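You operate a simulated robot arm through the tools that you are given. There is no shell and no other tool.

You are at the controls of a simulated robot arm. One attempt, no reset.

TASK
Centre the foil on feeder A: both guides to 505, then zero the counter.
Fine: open the pinch before the guides move and shut it after.

Only the result counts: the job must be done as asked and must still hold three seconds after the hand-in. Knocking over, shifting, dropping, spilling or breaking anything else fails it.

THE ROBOT
A 6-joint arm with a two-finger parallel gripper, fixed in place. Base frame: the origin is at the foot of the arm, x ahead of it, y to its left, z up. Units: mm, rad, N and s.
With the tool pointing down near the work surface it reaches from about 320 to 860 mm from the base axis. Its first joint turns from -2.007 to 2.007 rad. Payload 3.43 kg.
The TCP is the grasp point between the finger pads, 34 mm short of the fingertips. In the tool frame z runs along the fingers and y along their closing line. Largest opening 128 mm; finger width 24, thickness 12; the body of the gripper, 48 by 130 mm, starts 96 mm behind the TCP.
Orientation is told as [roll, pitch, yaw] about the base's x, y, z axes, in that order, counted from this pose: with the fingers straight down and closing along the base's y, the tool's x points along the base's -x, its y along +y and its z along -z.

THE INTERFACE
- The arm moves only by the tool arm_command. Its argument "commands" is a list of rows, each a list of 7 numbers: the turn, a rotation vector about the tool's x, y, z in rad, then the shift along the tool's x, y, z in mm, then the finger opening in mm, from 0 to 128. In form: [[rx, ry, rz, tx, ty, tz, jaw], ...]. A call has 1 to 20 rows; each row is the pose to reach, as a shift and turn from the pose commanded when the call began, along the tool's axes at that moment. Each row takes 0.2 s and may step no farther than 50 mm and 0.15 rad from the row before; otherwise, or with a gripper value out of range, the whole call is refused. A pose out of reach is approached as far as the arm can. The call stops where the force on the tool passes 70 N (or 10 N more than at its start, if that is more) or the arm is blocked; 0.2 s more then pass. Each finger travels about 108 mm/s and halts on what it meets, pressing with about 30 N; the grip force reading is that of the motor and also rises with nothing between the fingers. The clock runs only during rows and for 0.2 s after the last one: add rows that repeat a pose to give the fingers time. It gives the time, the measured TCP pose, the force on the tool (base axes), the opening and the grip force at its end, in the units of the frame above (readings bear some noise), with the torque about the TCP (base axes, N m) and any sound that the robot's microphone picked up.
- Cameras (640 x 400 px; columns grow to the right, rows downward): "scene" is fixed at [399.5, 500.3, 1445.3]; the picture's right is [-0.47, -0.88, 0.00], its down [-0.72, 0.39, -0.57] and it looks along [0.50, -0.27, -0.82] (base axes); focal length 214 px, centre (320, 200). "wrist" rides on the gripper at [76, -11, -160] in the tool frame; the picture's right is [0.15, 0.99, 0.00], its down [-0.88, 0.13, -0.46] and it looks along [-0.45, 0.07, 0.89] (tool axes); focal length 234 px, centre (320, 200). There is no depth. A picture from a camera that has moved, and an enlarged one, comes with that camera's place and axes in the base frame and with its lens.
- get_image(camera): a new picture of that camera. The clock stands still meanwhile.
- move_column(by): slides the trunk up (or, below 0, down) by that many mm; the arm rides with it, the base frame stays. It gives what a move gives, with no picture.
- close_up(camera, box): a new picture of the part [left, top, right, bottom] of that camera's present view, enlarged. The clock stands still meanwhile.
- hand_in(): hands the job in; it is judged then, once.

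Nothing tells you positions but the pictures and the camera data. Unless the task says otherwise, let go and move clear before handing in.

The tools are called as a command line: name --pt "numbers of a row" for each row, then --argument value for the rest, lists and objects as JSON in quotes. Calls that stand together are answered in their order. arm_command: Moves the arm, as the interface text tells. Its arguments: {"type":"object","properties":{"commands":{"type":"array","items":{"type":"array","items":{"type":"number"}}}},"required":["commands"]} The other tools are called the same way: move_column (by) slides the trunk up or down; get_image (camera) takes a picture; close_up (camera, box) takes an enlarged picture of a part of a camera's view; hand_in () hands the job in.

At the start:

```text
time: 0.0
eef_pos: [449.6, 344.9, 1228.0]
tool_rot: [0.0, -0.001, -0.001]
force: [0.2, 0.3, -0.7]
moment: [0.02, -0.02, 0.02]
opening: 127.9
grasp_force: 0.0
trunk travel left (down, up): [-625.0, 165.0]
```

scene: 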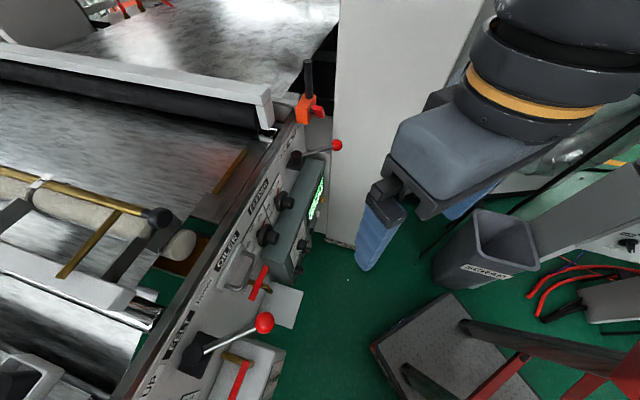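
wrist: 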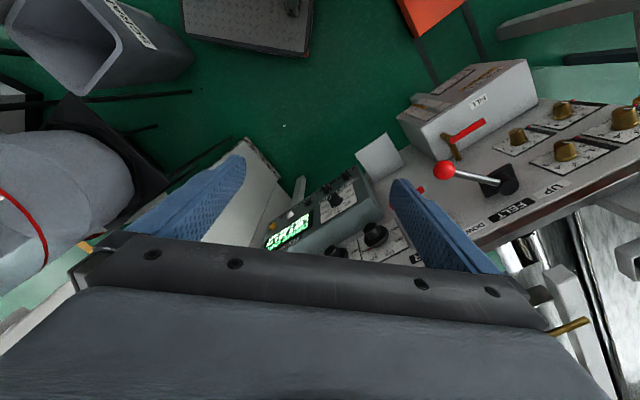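

I see a foil feeder machine with a side panel holding knobs, levers with red balls, and a green display, plus the gripper above it. I'll first enlarge several parts of the views to read the labels before moving anything.

close_up --camera "scene" --box '[200, 60, 360, 160]'

close_up --camera "scene" --box '[200, 150, 360, 250]'

close_up --camera "scene" --box '[120, 240, 320, 400]'

close_up --camera "wrist" --box '[230, 150, 430, 275]'

close_up --camera "wrist" --box '[400, 50, 640, 250]'

```text
4.00 times, centred on (280, 110) of scene
camera zoom: at [399.5, 500.3, 1445.3], right [-0.47, -0.88, 0.0], down [-0.72, 0.39, -0.57], along [0.5, -0.27, -0.82], focal length 858 px, centre (480, 560)
```

zoom: 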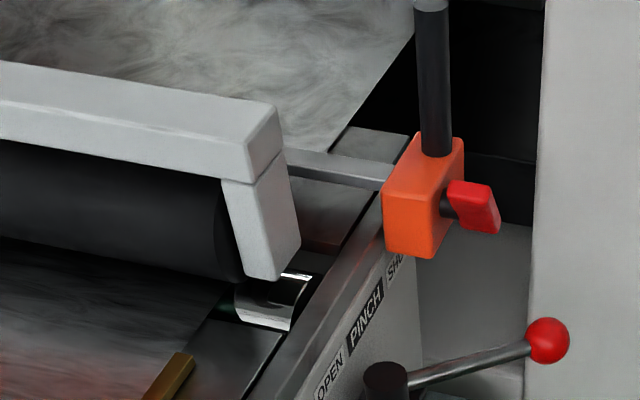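

```text
4.00 times, centred on (280, 200) of scene
camera zoom: at [399.5, 500.3, 1445.3], right [-0.47, -0.88, 0.0], down [-0.72, 0.39, -0.57], along [0.5, -0.27, -0.82], focal length 858 px, centre (480, 200)
```

zoom: 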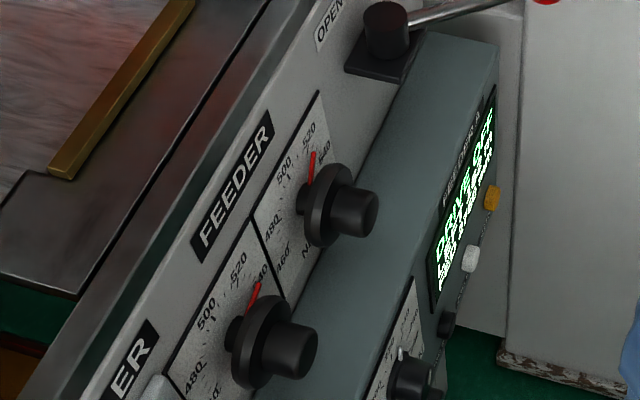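

```text
2.50 times, centred on (220, 320) of scene
camera zoom: at [399.5, 500.3, 1445.3], right [-0.47, -0.88, 0.0], down [-0.72, 0.39, -0.57], along [0.5, -0.27, -0.82], focal length 536 px, centre (570, -100)
```

zoom: 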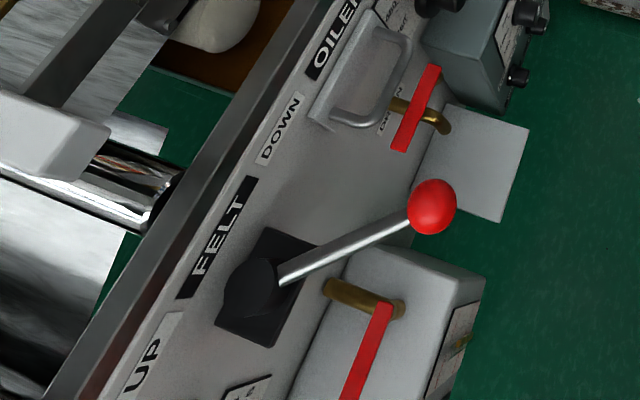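

```text
3.20 times, centred on (330, 212) of wrist
camera zoom: at [374.0, 335.5, 1388.8], right [-0.15, 0.99, 0.0], down [0.88, 0.13, 0.46], along [0.45, 0.07, -0.89], focal length 749 px, centre (288, 160)
```

zoom: 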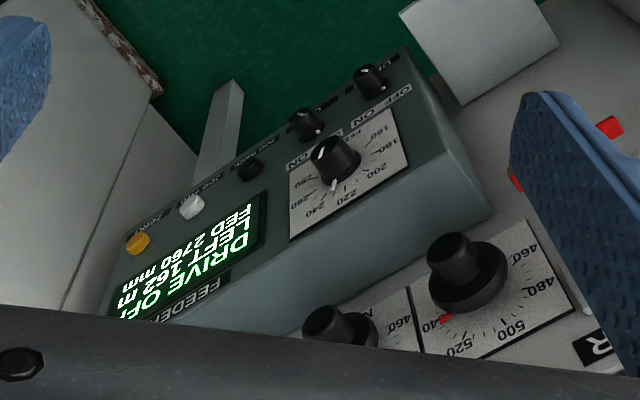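

```text
2.00 times, centred on (520, 150) of wrist
camera zoom: at [374.0, 335.5, 1388.8], right [-0.15, 0.99, 0.0], down [0.88, 0.13, 0.46], along [0.45, 0.07, -0.89], focal length 468 px, centre (-80, 300)
```

zoom: 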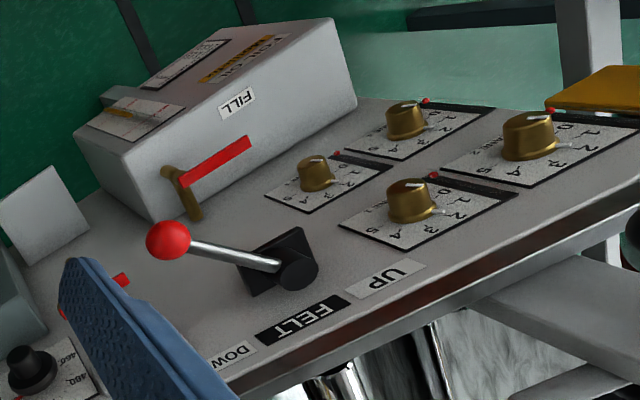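

The panel runs diagonally, from about (518, 686, 1050) at the FELT label to (650, 568, 1030) at the OILER label. The guide knobs are near (646, 491, 960) and the display is beside them. I'll move the camera over the panel, staying high, to read it properly.

arm_command --pt "0 0 -0.13 -20 17 -5 60" --pt "0 0 -0.26 -40 34 -10 60" --pt "0 0 -0.39 -60 50 -15 60" --pt "0 0 -0.52 -80 67 -20 60" --pt "0 0 -0.65 -100 84 -25 60" --pt "0 0 -0.74 -120 100 -30 60"

get_image --camera "wrist"

get_image --camera "scene"

```text
time: 1.4
eef_pos: [572.6, 445.6, 1260.6]
tool_rot: [0.001, -0.001, 0.742]
force: [-0.2, -0.5, 0.4]
moment: [0.02, -0.05, 0.0]
opening: 60.1
grasp_force: 0.2
trunk travel left (down, up): [-625.0, 165.0]
```

```text
taken
camera wrist: at [522.8, 387.1, 1420.5], right [-0.78, 0.63, 0.0], down [0.56, 0.69, 0.46], along [0.29, 0.35, -0.89], focal length 234 px, centre (320, 200)
```

wrist: 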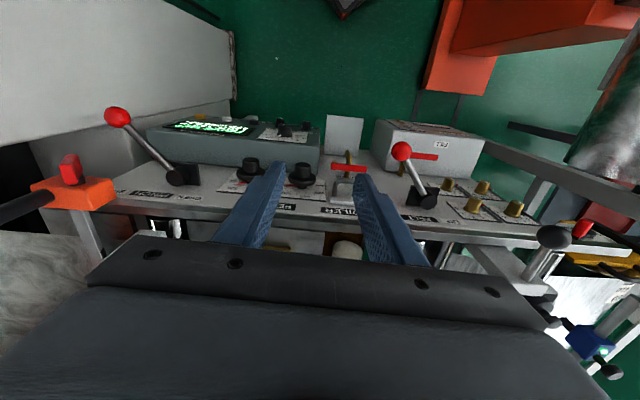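

```text
taken
```

scene: 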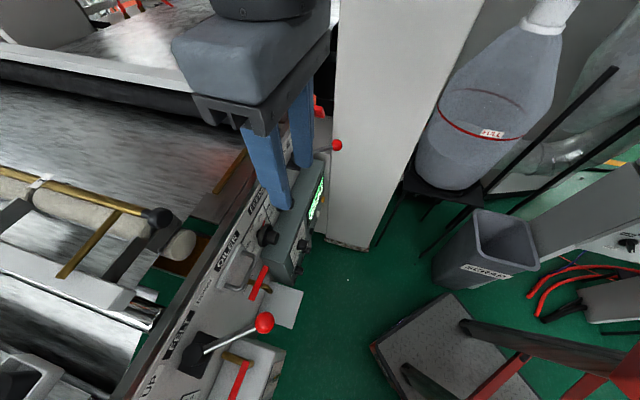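

The whole panel is now in view: pinch lever on the left, display box, two guide knobs in the middle, then the oiler and felt sections. I'll zoom in on the labels and dials.

close_up --camera "wrist" --box '[90, 90, 250, 210]'

close_up --camera "wrist" --box '[140, 110, 240, 170]'

close_up --camera "wrist" --box '[230, 110, 330, 172]'

close_up --camera "wrist" --box '[210, 150, 330, 225]'

close_up --camera "wrist" --box '[320, 120, 560, 270]'

```text
3.33 times, centred on (170, 150) of wrist
camera zoom: at [522.8, 387.1, 1420.5], right [-0.78, 0.63, 0.0], down [0.56, 0.69, 0.46], along [0.29, 0.35, -0.89], focal length 781 px, centre (820, 367)
```

zoom: 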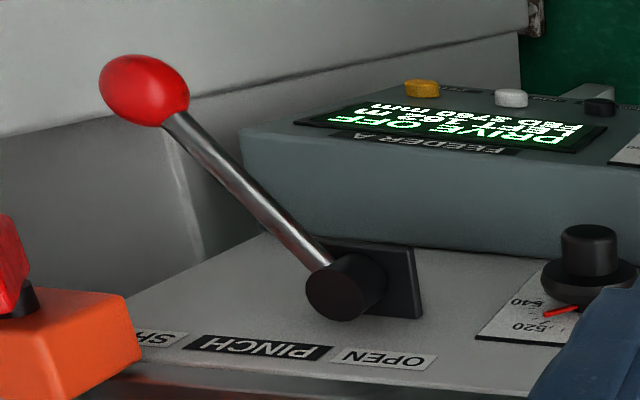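

```text
6.40 times, centred on (190, 140) of wrist
camera zoom: at [522.8, 387.1, 1420.5], right [-0.78, 0.63, 0.0], down [0.56, 0.69, 0.46], along [0.29, 0.35, -0.89], focal length 1499 px, centre (1152, 584)
```

zoom: 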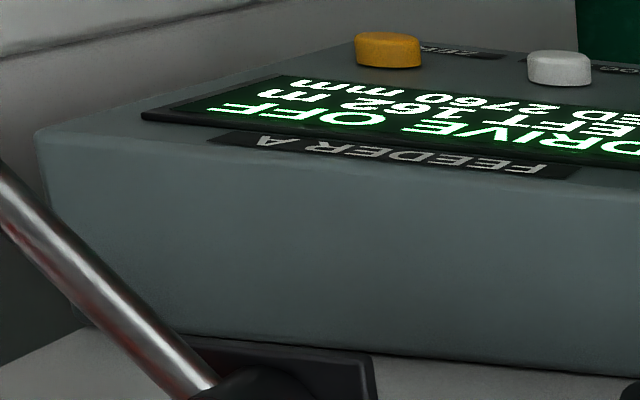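

```text
6.40 times, centred on (280, 141) of wrist
camera zoom: at [522.8, 387.1, 1420.5], right [-0.78, 0.63, 0.0], down [0.56, 0.69, 0.46], along [0.29, 0.35, -0.89], focal length 1499 px, centre (576, 578)
```

zoom: 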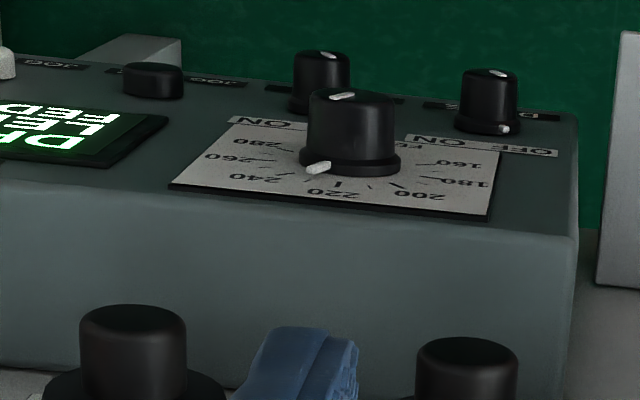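

```text
5.33 times, centred on (270, 188) of wrist
camera zoom: at [522.8, 387.1, 1420.5], right [-0.78, 0.63, 0.0], down [0.56, 0.69, 0.46], along [0.29, 0.35, -0.89], focal length 1249 px, centre (587, 267)
```

zoom: 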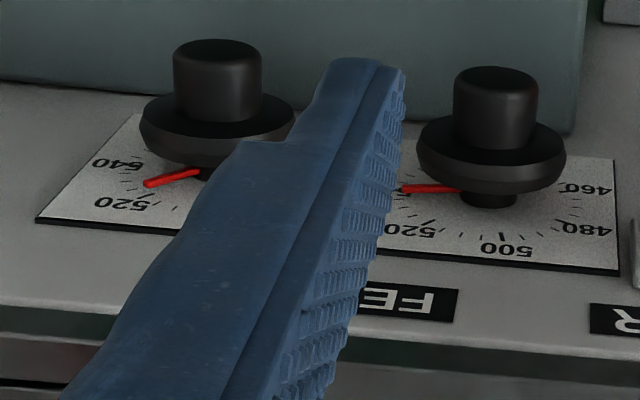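

```text
2.67 times, centred on (440, 195) of wrist
camera zoom: at [522.8, 387.1, 1420.5], right [-0.78, 0.63, 0.0], down [0.56, 0.69, 0.46], along [0.29, 0.35, -0.89], focal length 624 px, centre (0, 213)
```

zoom: 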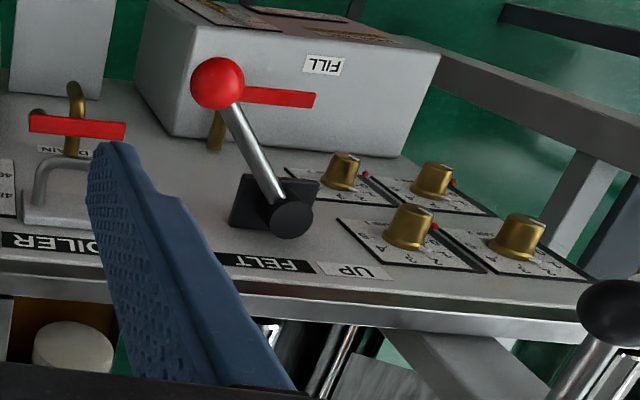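

The panel is nearly vertical and faces the robot, leaning back about 12°. It holds PINCH (lever now on the SHUT side), two FEEDER guide knobs, and the FEEDER A box with its display and buttons. I'll back off, tilt the tool towards the panel, and get a face-on view.

arm_command --pt "0 0 -0.04 33 -9 10 60" --pt "0 0 -0.08 66 -18 20 60" --pt "0 0 -0.12 99 -27 30 60" --pt "0 0 -0.13 131 -36 40 60"

arm_command --pt "0 -0.14 0 0 0 0 60" --pt "0 -0.28 0 0 0 0 60" --pt "0 -0.42 0 0 0 0 60" --pt "0 -0.56 0 0 0 0 60" --pt "0 -0.7 0 0 0 0 60"

get_image --camera "wrist"

get_image --camera "scene"

```text
time: 2.4
eef_pos: [498.6, 332.6, 1217.2]
tool_rot: [-0.001, 0.002, 0.871]
force: [0.0, -0.3, 0.0]
moment: [-0.04, 0.05, 0.01]
opening: 59.9
grasp_force: 0.0
trunk travel left (down, up): [-625.0, 165.0]
```

```text
time: 3.6
eef_pos: [496.8, 332.5, 1217.9]
tool_rot: [0.002, -0.702, 0.868]
force: [-1.1, 0.2, -0.5]
moment: [0.0, 0.01, -0.03]
opening: 60.2
grasp_force: 0.1
trunk travel left (down, up): [-625.0, 165.0]
```

```text
taken
camera wrist: at [402.2, 202.7, 1291.4], right [-0.83, 0.55, -0.09], down [0.14, 0.37, 0.92], along [0.54, 0.74, -0.39], focal length 234 px, centre (320, 200)
```

wrist: 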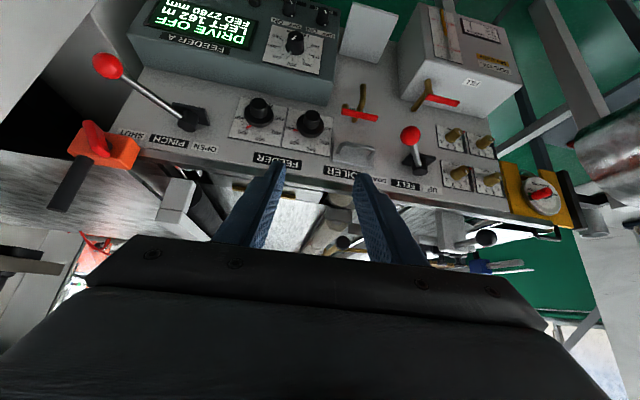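

```text
taken
```

scene: 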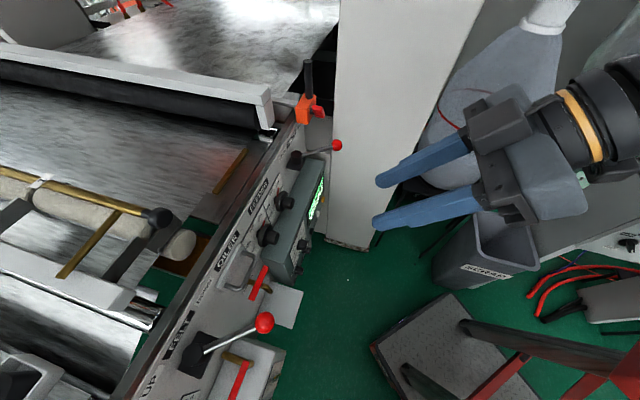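

This is a clear view of the panel, with the text upside down. I'll enlarge the display and buttons, the dials and the pinch lever.

close_up --camera "wrist" --box '[140, 0, 260, 75]'

close_up --camera "wrist" --box '[240, 0, 360, 75]'

close_up --camera "wrist" --box '[220, 80, 348, 160]'

close_up --camera "wrist" --box '[60, 40, 220, 180]'

close_up --camera "wrist" --box '[320, 60, 560, 210]'

```text
5.33 times, centred on (200, 38) of wrist
camera zoom: at [402.2, 202.7, 1291.4], right [-0.83, 0.55, -0.09], down [0.14, 0.37, 0.92], along [0.54, 0.74, -0.39], focal length 1249 px, centre (960, 1067)
```

zoom: 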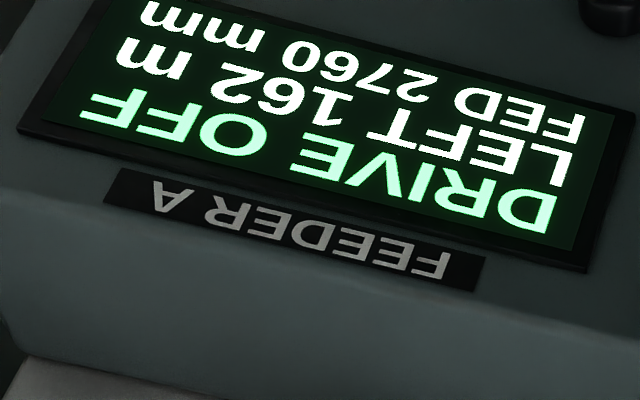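

```text
5.33 times, centred on (300, 38) of wrist
camera zoom: at [402.2, 202.7, 1291.4], right [-0.83, 0.55, -0.09], down [0.14, 0.37, 0.92], along [0.54, 0.74, -0.39], focal length 1249 px, centre (427, 1067)
```

zoom: 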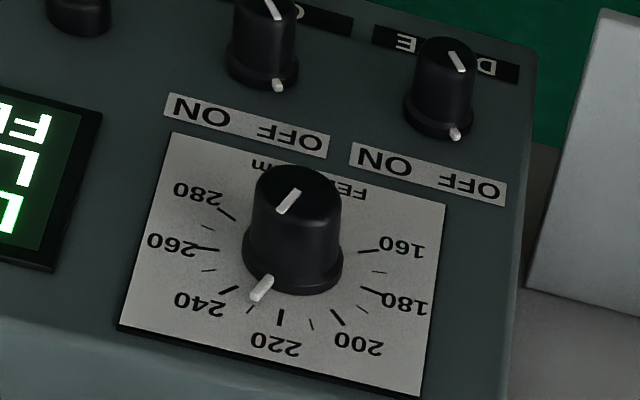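

```text
5.00 times, centred on (284, 120) of wrist
camera zoom: at [402.2, 202.7, 1291.4], right [-0.83, 0.55, -0.09], down [0.14, 0.37, 0.92], along [0.54, 0.74, -0.39], focal length 1171 px, centre (500, 600)
```

zoom: 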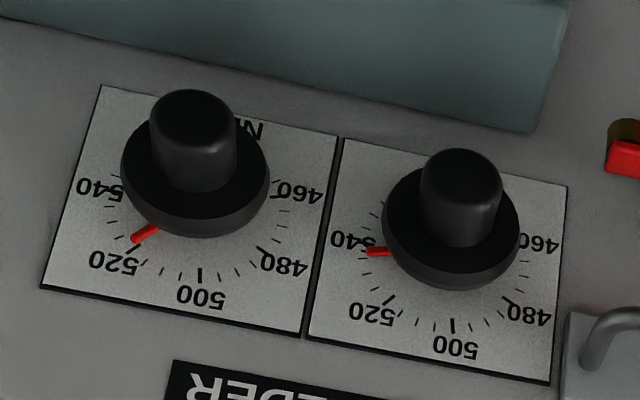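

```text
2.86 times, centred on (140, 110) of wrist
camera zoom: at [402.2, 202.7, 1291.4], right [-0.83, 0.55, -0.09], down [0.14, 0.37, 0.92], along [0.54, 0.74, -0.39], focal length 669 px, centre (834, 457)
```

zoom: 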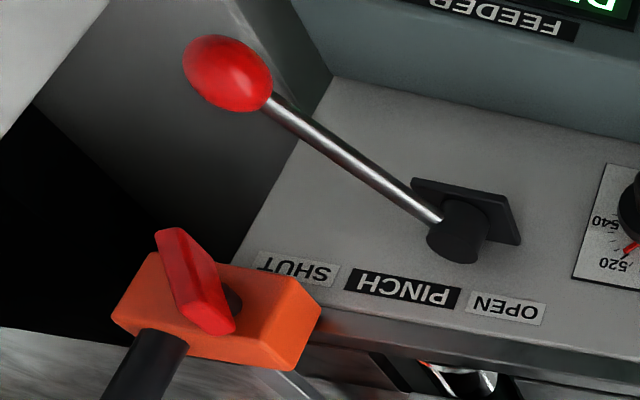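

```text
2.67 times, centred on (440, 135) of wrist
camera zoom: at [402.2, 202.7, 1291.4], right [-0.83, 0.55, -0.09], down [0.14, 0.37, 0.92], along [0.54, 0.74, -0.39], focal length 624 px, centre (0, 373)
```

zoom: 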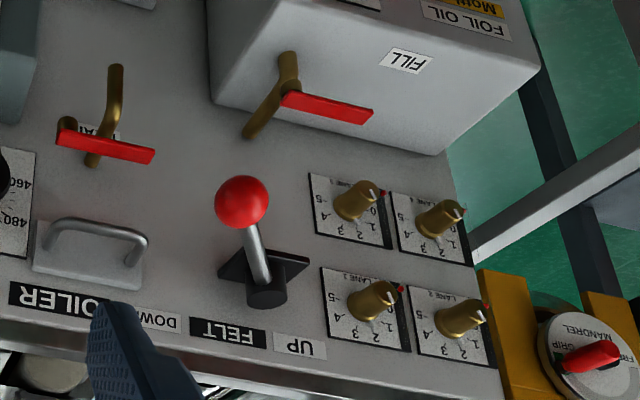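

I've triangulated the main parts. The pinch ball is near (826, 213, 1001), and its lever swings horizontally about a hub near (837, 340, 1004). The guide knob caps are near (652, 489, 946) and (737, 413, 937). Next I'll drop lower and tilt more, to read the buttons and dial names face-on.

arm_command --pt "0 -0.12 0 30 0 20 60" --pt "0 -0.24 0 60 0 39 60" --pt "0 -0.36 0 90 0 58 60" --pt "0 -0.48 0 121 0 78 60"

get_image --camera "wrist"

get_image --camera "scene"

```text
time: 4.6
eef_pos: [478.6, 302.7, 1081.8]
tool_rot: [-0.002, -1.177, 0.873]
force: [-0.6, -0.7, -0.4]
moment: [-0.01, 0.04, 0.03]
opening: 60.0
grasp_force: 0.0
out of reach, approached as far as the arm can: row 4
trunk travel left (down, up): [-625.0, 165.0]
```

```text
taken
camera wrist: at [372.8, 160.5, 1073.2], right [-0.79, 0.59, -0.14], down [-0.15, 0.02, 0.99], along [0.59, 0.81, 0.08], focal length 234 px, centre (320, 200)
```

wrist: 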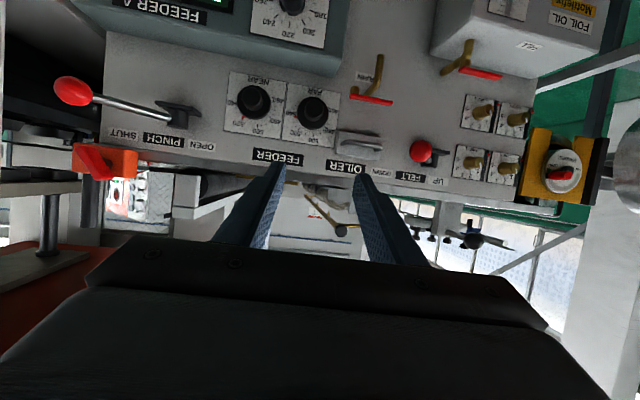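

```text
taken
```

scene: 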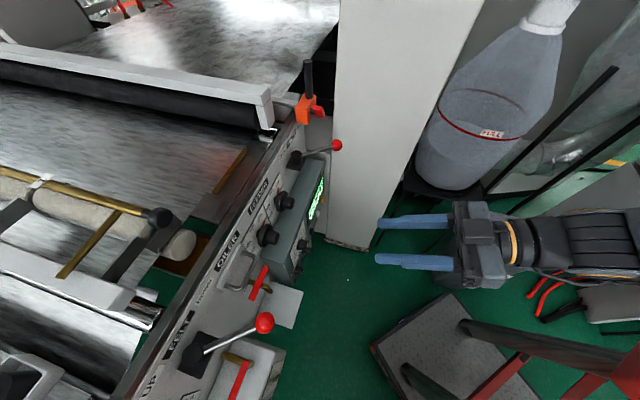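

The dials read NEAR (left in the picture) and FAR (right). The arm is near its limit at this height, so I'll slide the trunk down, with the arm well clear of the panel, to look at the box straight on.

move_column --by -180

get_image --camera "wrist"

get_image --camera "scene"

```text
time: 6.6
eef_pos: [529.2, 304.1, 903.4]
tool_rot: [0.001, -1.18, 0.869]
force: [0.2, 0.1, -0.2]
moment: [0.0, 0.04, 0.01]
opening: 60.0
grasp_force: 0.0
trunk travel left (down, up): [-445.0, 345.0]
```

```text
taken
camera wrist: at [423.3, 162.1, 895.1], right [-0.79, 0.6, -0.14], down [-0.15, 0.02, 0.99], along [0.59, 0.8, 0.08], focal length 234 px, centre (320, 200)
```

wrist: 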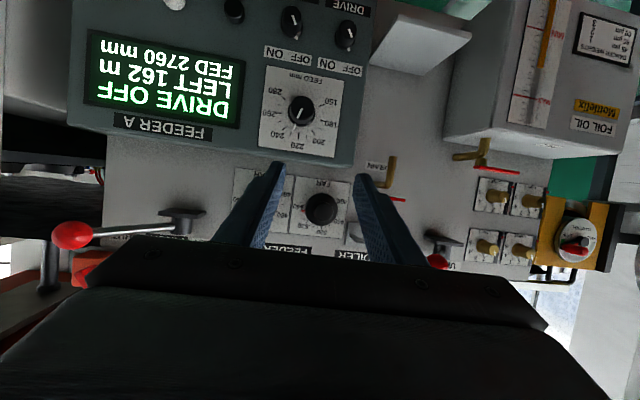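

```text
taken
```

scene: 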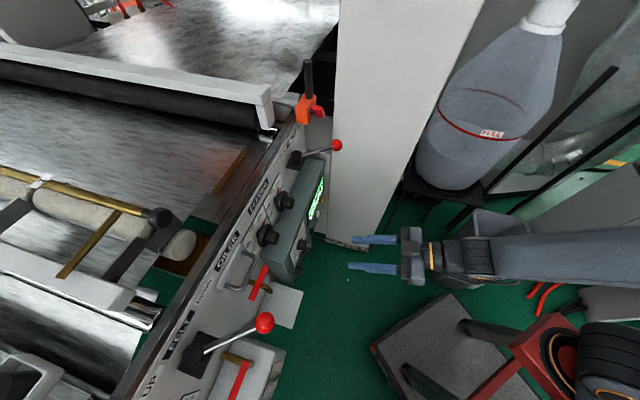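

The box is now face-on. Lowering the trunk also carried the tool about 50 mm forward in x, which I'll keep in mind. Now I'll read the buttons and dials.

close_up --camera "wrist" --box '[120, 0, 376, 160]'

close_up --camera "wrist" --box '[230, 160, 390, 260]'

close_up --camera "wrist" --box '[30, 170, 230, 295]'

```text
2.50 times, centred on (248, 80) of wrist
camera zoom: at [423.3, 162.1, 895.1], right [-0.79, 0.6, -0.14], down [-0.15, 0.02, 0.99], along [0.59, 0.8, 0.08], focal length 585 px, centre (500, 500)
```

zoom: 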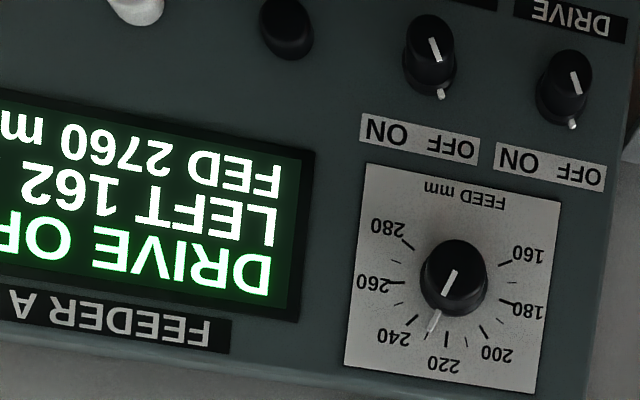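

```text
4.00 times, centred on (310, 210) of wrist
camera zoom: at [423.3, 162.1, 895.1], right [-0.79, 0.6, -0.14], down [-0.15, 0.02, 0.99], along [0.59, 0.8, 0.08], focal length 937 px, centre (360, 160)
```

zoom: 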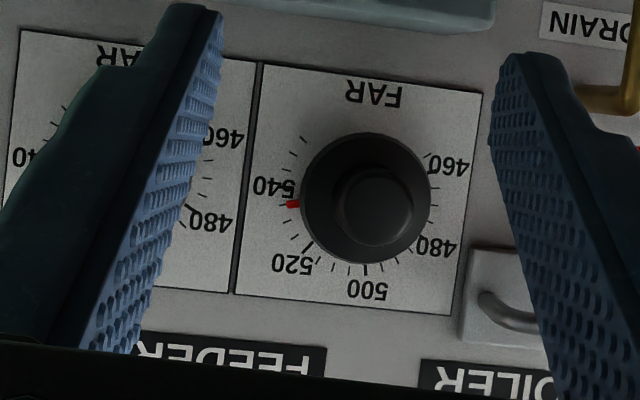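

```text
3.20 times, centred on (130, 232) of wrist
camera zoom: at [423.3, 162.1, 895.1], right [-0.79, 0.6, -0.14], down [-0.15, 0.02, 0.99], along [0.59, 0.8, 0.08], focal length 749 px, centre (928, 96)
```

zoom: 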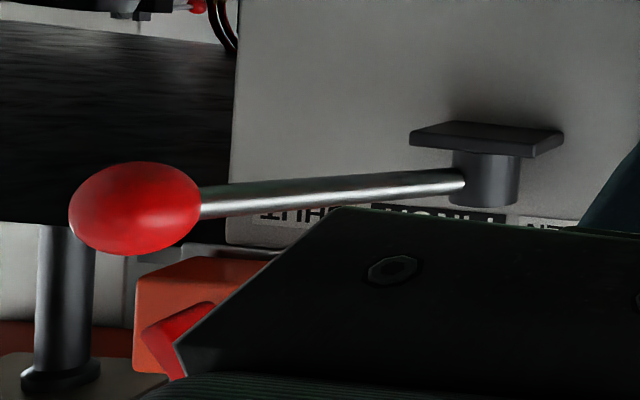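

I need a slightly lower viewpoint to see the button labels on the box, so I'm moving down about 110 mm.

arm_command --pt "0 0 0 34 0 14 60" --pt "0 0 0 68 0 28 60" --pt "0 0 0 102 0 42 60"

get_image --camera "wrist"

close_up --camera "wrist" --box '[80, 30, 240, 130]'

close_up --camera "wrist" --box '[220, 30, 380, 130]'

```text
time: 7.4
eef_pos: [535.4, 300.6, 806.1]
tool_rot: [0.035, -1.173, 0.843]
force: [-0.4, -0.6, 0.1]
moment: [-0.01, -0.02, -0.01]
opening: 59.8
grasp_force: 0.1
out of reach, approached as far as the arm can: row 1, 2, 3
trunk travel left (down, up): [-445.0, 345.0]
```

```text
taken
camera wrist: at [430.4, 158.8, 799.3], right [-0.8, 0.59, -0.12], down [-0.14, 0.01, 0.99], along [0.59, 0.81, 0.07], focal length 234 px, centre (320, 200)
```

wrist: 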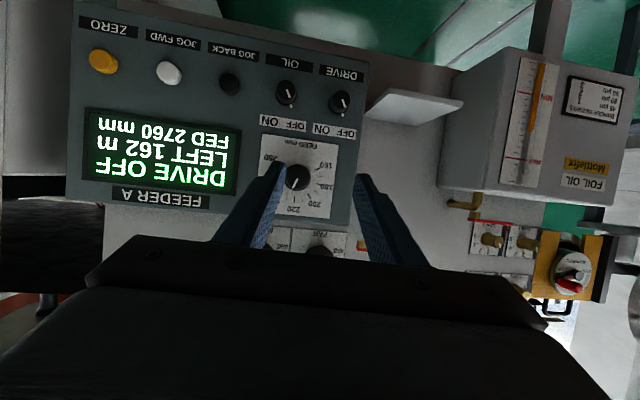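

```text
4.00 times, centred on (160, 80) of wrist
camera zoom: at [430.4, 158.8, 799.3], right [-0.8, 0.59, -0.12], down [-0.14, 0.01, 0.99], along [0.59, 0.81, 0.07], focal length 937 px, centre (960, 680)
```

zoom: 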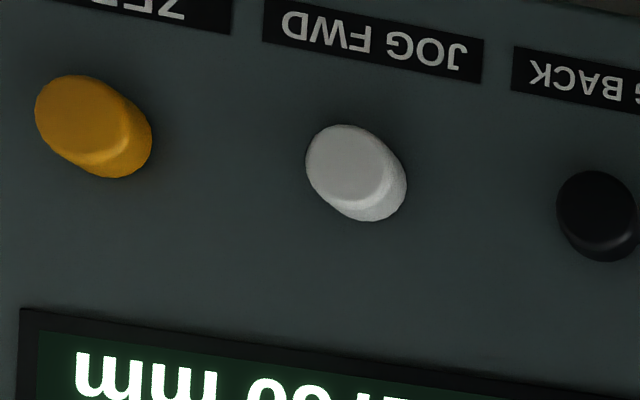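

```text
4.00 times, centred on (300, 80) of wrist
camera zoom: at [430.4, 158.8, 799.3], right [-0.8, 0.59, -0.12], down [-0.14, 0.01, 0.99], along [0.59, 0.81, 0.07], focal length 937 px, centre (400, 680)
```

zoom: 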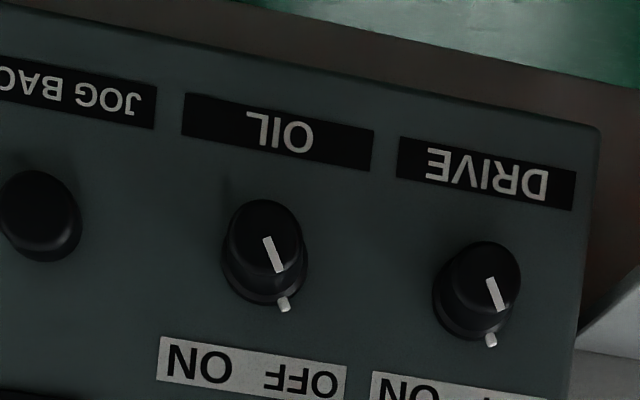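

Yellow is ZERO, white is JOG FWD and black is JOG BACK. I'll take sharper crops here to triangulate the box face and the ZERO button precisely.

close_up --camera "wrist" --box '[60, 10, 220, 110]'

close_up --camera "wrist" --box '[60, 100, 220, 200]'

close_up --camera "wrist" --box '[200, 80, 392, 200]'

```text
4.00 times, centred on (140, 60) of wrist
camera zoom: at [430.4, 158.8, 799.3], right [-0.8, 0.59, -0.12], down [-0.14, 0.01, 0.99], along [0.59, 0.81, 0.07], focal length 937 px, centre (1040, 760)
```

zoom: 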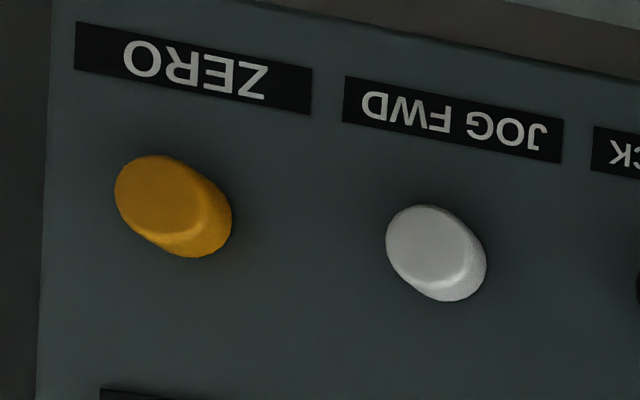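

```text
4.00 times, centred on (140, 150) of wrist
camera zoom: at [430.4, 158.8, 799.3], right [-0.8, 0.59, -0.12], down [-0.14, 0.01, 0.99], along [0.59, 0.81, 0.07], focal length 937 px, centre (1040, 400)
```

zoom: 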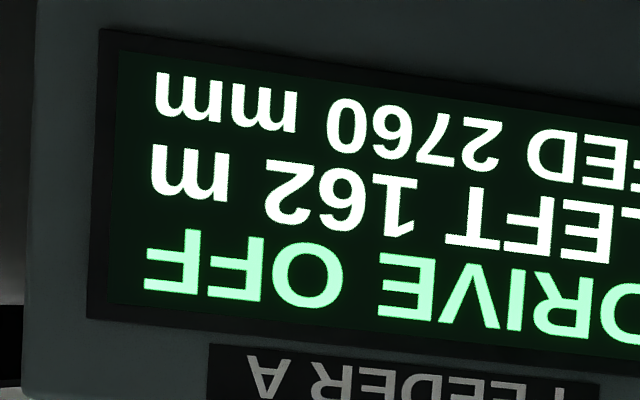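

```text
3.33 times, centred on (296, 140) of wrist
camera zoom: at [430.4, 158.8, 799.3], right [-0.8, 0.59, -0.12], down [-0.14, 0.01, 0.99], along [0.59, 0.81, 0.07], focal length 781 px, centre (400, 400)
```

zoom: 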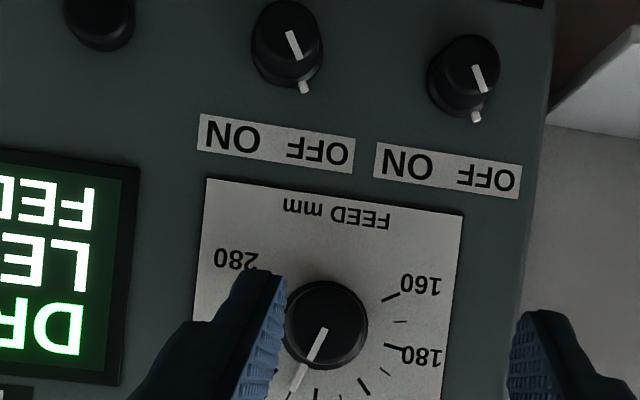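

The box face and panel are both vertical. The panel runs along (0.71, −0.70), and its outward normal is about (−0.70, −0.71). The ZERO button is near (858, 232, 675). I'll rise to lever height and level the tool so it points straight at the panel, keeping well back.

arm_command --pt "0 0 0 -35 0 -14 64" --pt "0 0 0 -70 0 -29 64" --pt "0 -0.1 0 -105 0 -43 64" --pt "0 -0.2 0 -140 0 -58 64" --pt "0 -0.3 0 -160 0 -66 64" --pt "0 -0.39 0 -176 0 -72 64"

get_image --camera "scene"

```text
time: 8.8
eef_pos: [547.9, 305.1, 1000.9]
tool_rot: [0.164, -1.571, 0.707]
force: [0.0, 0.2, 0.2]
moment: [-0.02, 0.03, 0.02]
opening: 64.1
grasp_force: 0.1
out of reach, approached as far as the arm can: row 1, 3, 4, 5, 6
trunk travel left (down, up): [-445.0, 345.0]
```

```text
taken
```

scene: 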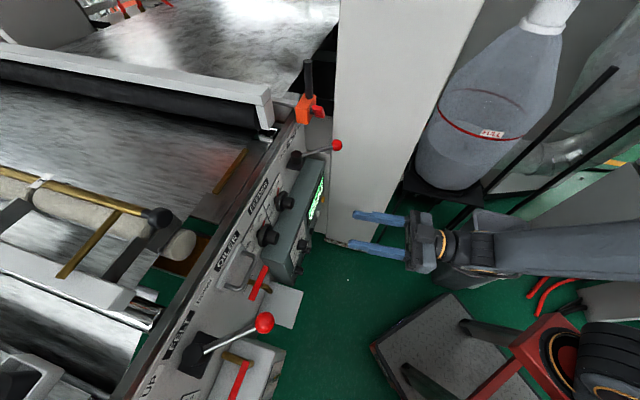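

The tool is now level at (548, 305, 1001). I'll slide sideways towards the pinch lever, stopping short to look at the clearance to the tall cabinet beside it.

arm_command --pt "0.02 0 0 0 -40 -2 64" --pt "0.04 0 0 0 -80 -4 64" --pt "0.06 0 0 0 -120 -6 64" --pt "0.075 0 0 0 -160 -8 64" --pt "0.075 0 0 0 -190 -9 64"

get_image --camera "scene"

get_image --camera "wrist"

```text
time: 10.0
eef_pos: [686.6, 178.9, 997.3]
tool_rot: [0.285, -1.568, 0.512]
force: [0.8, 0.0, 0.0]
moment: [-0.01, 0.03, -0.03]
opening: 64.0
grasp_force: 0.1
trunk travel left (down, up): [-445.0, 345.0]
```

```text
taken
```

scene: 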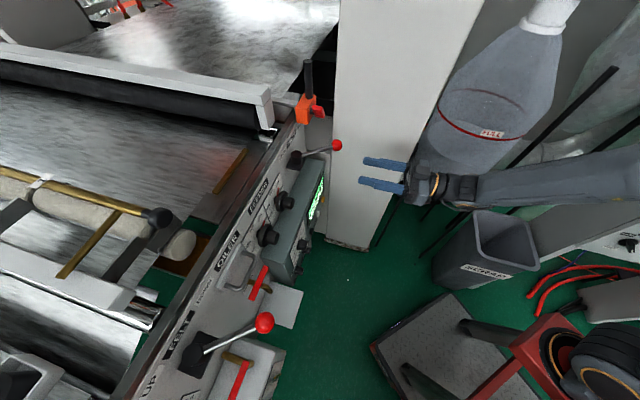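

```text
taken
camera wrist: at [582.7, 57.4, 922.5], right [-0.71, 0.69, -0.15], down [-0.41, -0.23, 0.88], along [0.58, 0.68, 0.45], focal length 234 px, centre (320, 200)
```

wrist: 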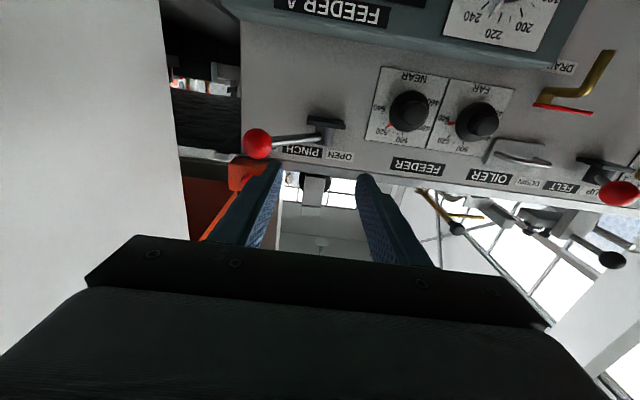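

Measured from here, the pinch ball is at about (826, 213, 1000). The cabinet wall is about 120 mm beyond it, so there's room. I'll line up with the fingers straddling the ball and move partway in.

arm_command --pt "0 0 0 -1 -35 10 64" --pt "0 0 0 -3 -70 25 64" --pt "0 0 0 -3 -70 60 64"

get_image --camera "wrist"

get_image --camera "scene"

```text
time: 10.8
eef_pos: [780.8, 168.3, 1002.1]
tool_rot: [-0.647, -1.57, 1.442]
force: [-0.2, -0.1, 0.7]
moment: [0.02, 0.02, -0.02]
opening: 64.0
grasp_force: 0.0
trunk travel left (down, up): [-445.0, 345.0]
```

```text
taken
camera wrist: at [676.9, 48.3, 926.4], right [-0.71, 0.69, -0.15], down [-0.41, -0.23, 0.88], along [0.58, 0.68, 0.45], focal length 234 px, centre (320, 200)
```

wrist: 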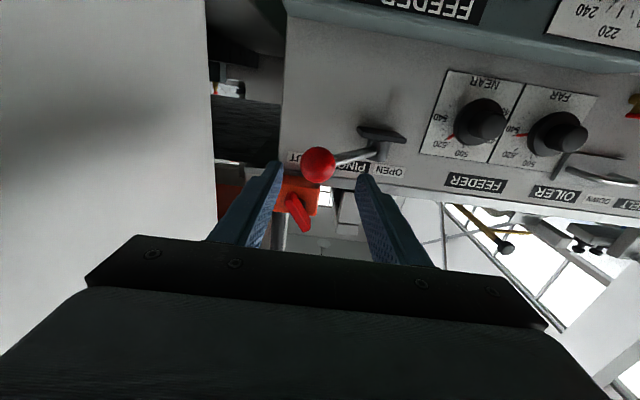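

```text
taken
```

scene: 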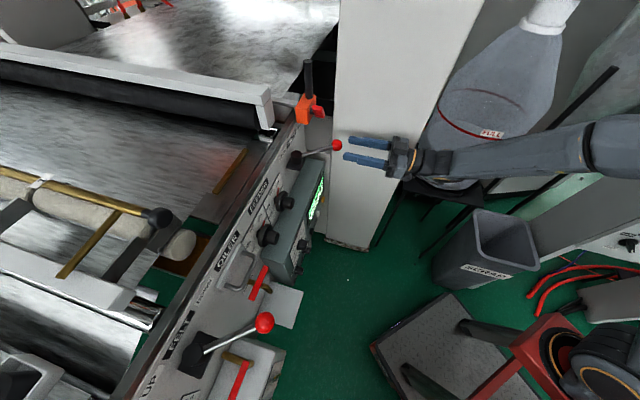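

The ball is centred between the fingers. I'll advance the last 45 mm so the tips reach just past it.

arm_command --pt "0 0 0 1 3 15 64" --pt "0 0 0 1 3 30 64" --pt "0 0 0 1 3 45 64"

get_image --camera "wrist"

close_up --camera "scene" --box '[260, 90, 420, 190]'

```text
time: 11.6
eef_pos: [809.4, 203.9, 1002.5]
tool_rot: [0.368, -1.568, 0.427]
force: [0.0, -0.4, 0.2]
moment: [-0.02, 0.02, 0.04]
opening: 64.1
grasp_force: 0.1
trunk travel left (down, up): [-445.0, 345.0]
```

```text
taken
camera wrist: at [705.1, 82.8, 928.0], right [-0.71, 0.69, -0.15], down [-0.41, -0.23, 0.88], along [0.58, 0.68, 0.45], focal length 234 px, centre (320, 200)
```

wrist: 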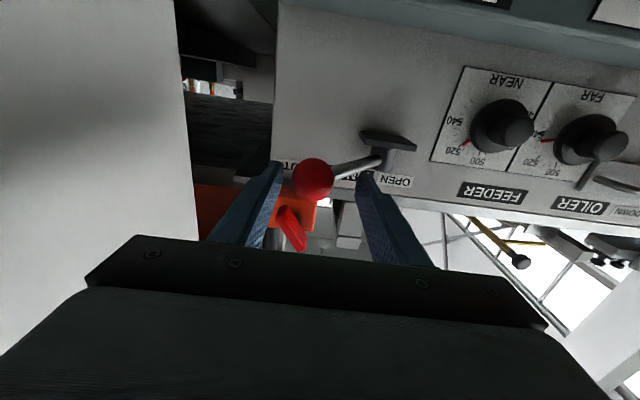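

```text
4.00 times, centred on (340, 140) of scene
camera zoom: at [399.5, 500.3, 1445.3], right [-0.47, -0.88, 0.0], down [-0.72, 0.39, -0.57], along [0.5, -0.27, -0.82], focal length 858 px, centre (240, 440)
```

zoom: 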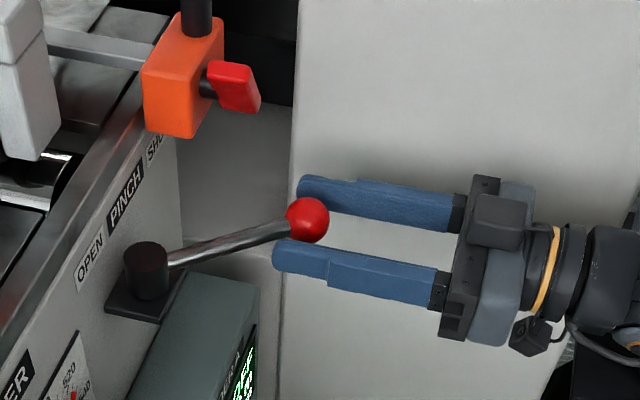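

The ball sits squarely between the fingertips. I'll sweep the lever towards OPEN along its arc, slowly, watching the force.

arm_command --pt "0 0 0 0 10 0 64" --pt "0 0 0 0 25 -8 64" --pt "0 0 0 0 40 -15 64" --pt "0 0 0 0 55 -20 64" --pt "0 0 0 0 70 -23 64" --pt "0 0 0 0 85 -24 64" --pt "0 0 0 0 100 -24 64" --pt "0 0 0 0 115 -22 64" --pt "0 0 0 0 130 -18 64"

close_up --camera "scene" --box '[240, 90, 432, 210]'

get_image --camera "wrist"

```text
time: 13.6
eef_pos: [700.7, 283.8, 1001.0]
tool_rot: [0.207, -1.568, 0.588]
force: [8.0, -8.6, -2.7]
moment: [0.07, 0.07, -0.25]
opening: 70.7
grasp_force: 6.0
trunk travel left (down, up): [-445.0, 345.0]
```

```text
3.33 times, centred on (336, 150) of scene
camera zoom: at [399.5, 500.3, 1445.3], right [-0.47, -0.88, 0.0], down [-0.72, 0.39, -0.57], along [0.5, -0.27, -0.82], focal length 715 px, centre (267, 367)
```

zoom: 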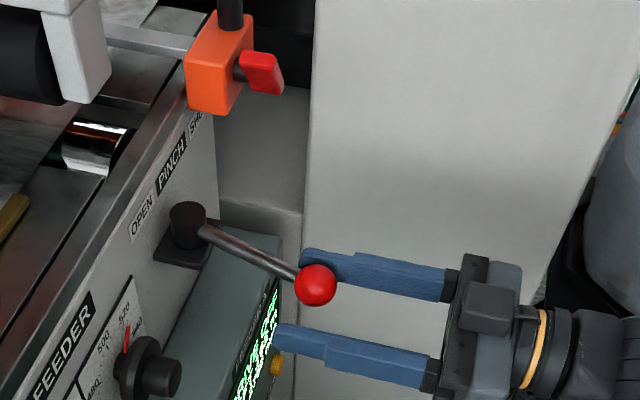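

```text
taken
camera wrist: at [596.9, 161.3, 926.4], right [-0.71, 0.69, -0.15], down [-0.41, -0.23, 0.88], along [0.58, 0.68, 0.45], focal length 234 px, centre (320, 200)
```

wrist: 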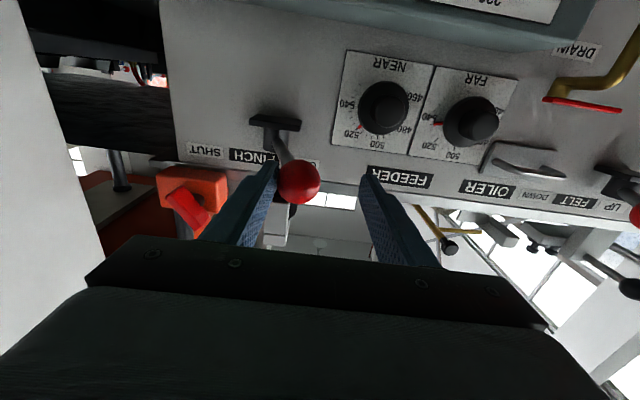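

The lever is following with about 12 N of resistance. I'll continue towards the OPEN stop in smaller steps.

arm_command --pt "0 0 0 0 10 4 68" --pt "0 0 0 0 20 8 68" --pt "0 0 0 0 30 13 68" --pt "0 0 0 0 40 18 68"

close_up --camera "scene" --box '[240, 90, 432, 210]'

get_image --camera "wrist"

```text
time: 14.6
eef_pos: [685.1, 325.8, 1002.2]
tool_rot: [-0.991, -1.571, 1.787]
force: [-0.3, -4.6, 0.9]
moment: [-0.01, -0.05, -0.23]
opening: 69.4
grasp_force: 1.4
trunk travel left (down, up): [-445.0, 345.0]
```

```text
3.33 times, centred on (336, 150) of scene
camera zoom: at [399.5, 500.3, 1445.3], right [-0.47, -0.88, 0.0], down [-0.72, 0.39, -0.57], along [0.5, -0.27, -0.82], focal length 715 px, centre (267, 367)
```

zoom: 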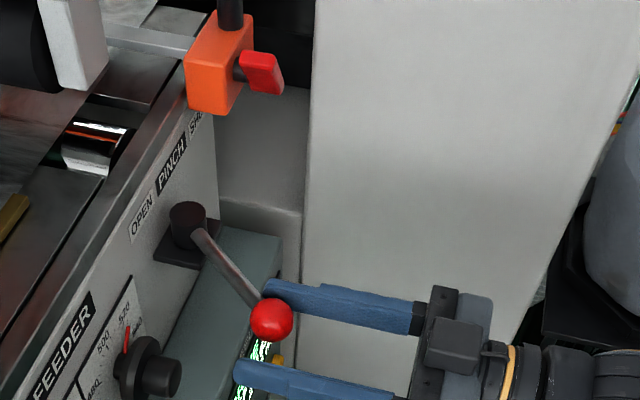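

```text
taken
camera wrist: at [581.2, 203.5, 926.7], right [-0.71, 0.69, -0.15], down [-0.41, -0.23, 0.88], along [0.57, 0.68, 0.45], focal length 234 px, centre (320, 200)
```

wrist: 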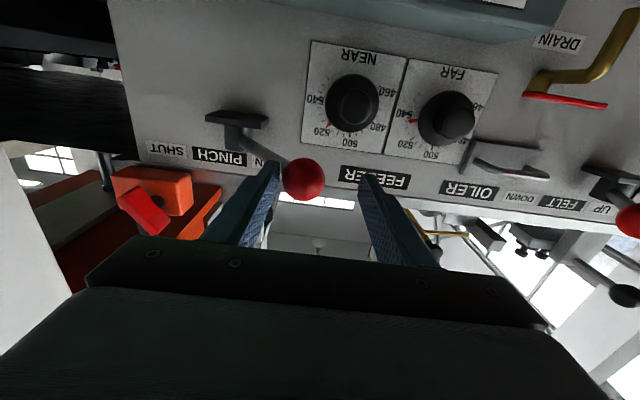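

The lever is now about 42° over on the OPEN side and the force is low. I'll nudge a bit more to confirm it's at the end stop.

arm_command --pt "0 0 0 0 5 3 68" --pt "0 0 0 0 10 6 68" --pt "0 0 0 0 10 6 68"

close_up --camera "scene" --box '[240, 90, 432, 210]'

get_image --camera "wrist"

```text
time: 15.4
eef_pos: [683.4, 330.5, 1000.5]
tool_rot: [1.214, -1.567, -0.424]
force: [-9.7, -43.2, 0.5]
moment: [-0.11, 0.02, -2.32]
opening: 80.9
grasp_force: 11.8
trunk travel left (down, up): [-445.0, 345.0]
```

```text
3.33 times, centred on (336, 150) of scene
camera zoom: at [399.5, 500.3, 1445.3], right [-0.47, -0.88, 0.0], down [-0.72, 0.39, -0.57], along [0.5, -0.27, -0.82], focal length 715 px, centre (267, 367)
```

zoom: 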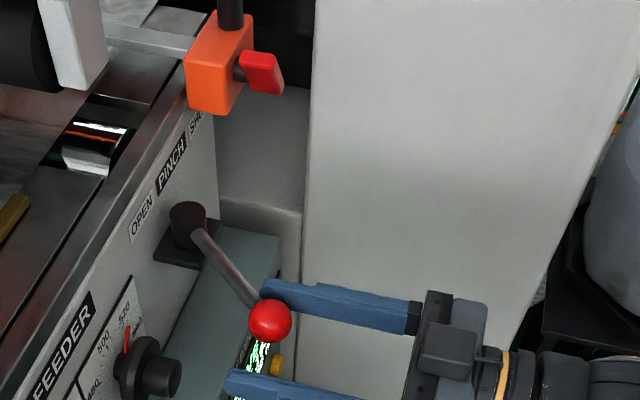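

```text
taken
camera wrist: at [579.0, 210.4, 926.2], right [-0.7, 0.7, -0.14], down [-0.41, -0.23, 0.88], along [0.58, 0.68, 0.45], focal length 234 px, centre (320, 200)
```

wrist: 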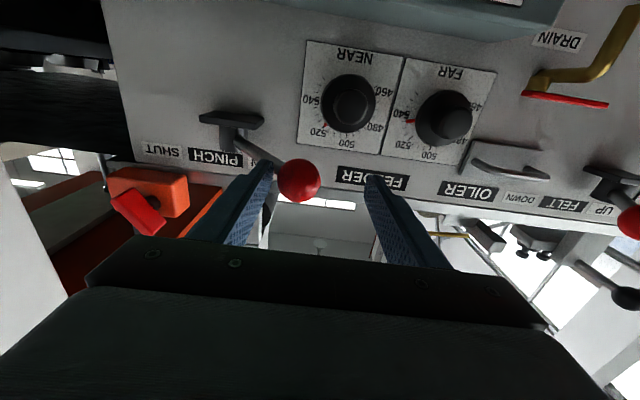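

The force rose to 44 N and the ball didn't move, so the lever is at its OPEN stop. I'll relieve the contact and back straight out.

arm_command --pt "0 0 0 0 -8 -3 78" --pt "0 0 0 0 -15 -5 78" --pt "0 0 0 0 -15 -30 78" --pt "0 0 0 0 -15 -65 78" --pt "0 0 0 0 -15 -90 78"

close_up --camera "scene" --box '[200, 90, 456, 250]'

get_image --camera "wrist"

```text
time: 16.6
eef_pos: [631.5, 261.1, 1002.3]
tool_rot: [-0.11, -1.568, 0.906]
force: [-0.6, 0.4, 0.4]
moment: [0.03, 0.0, 0.0]
opening: 77.9
grasp_force: 0.2
trunk travel left (down, up): [-445.0, 345.0]
```

```text
2.50 times, centred on (328, 170) of scene
camera zoom: at [399.5, 500.3, 1445.3], right [-0.47, -0.88, 0.0], down [-0.72, 0.39, -0.57], along [0.5, -0.27, -0.82], focal length 536 px, centre (300, 275)
```

zoom: 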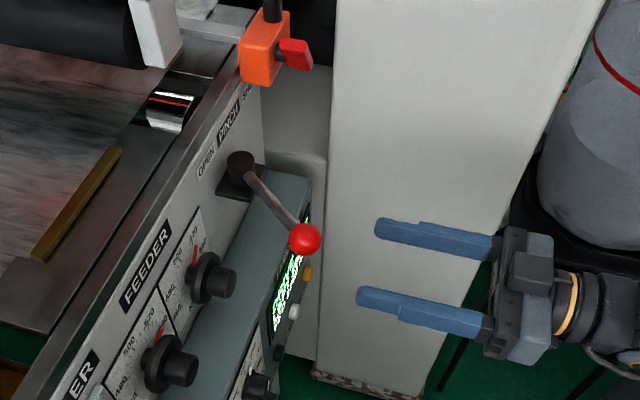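

```text
taken
camera wrist: at [528.1, 140.0, 926.9], right [-0.71, 0.69, -0.15], down [-0.41, -0.23, 0.88], along [0.58, 0.68, 0.45], focal length 234 px, centre (320, 200)
```

wrist: 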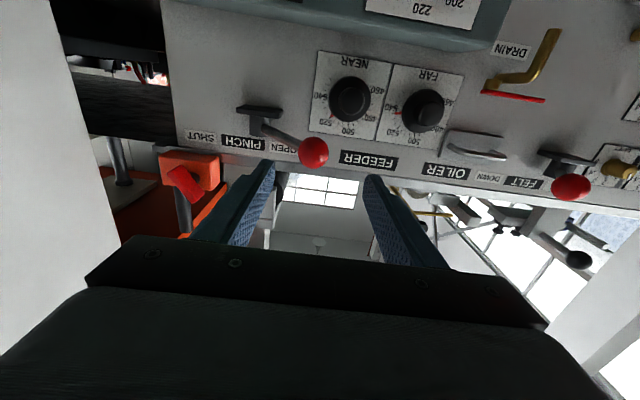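

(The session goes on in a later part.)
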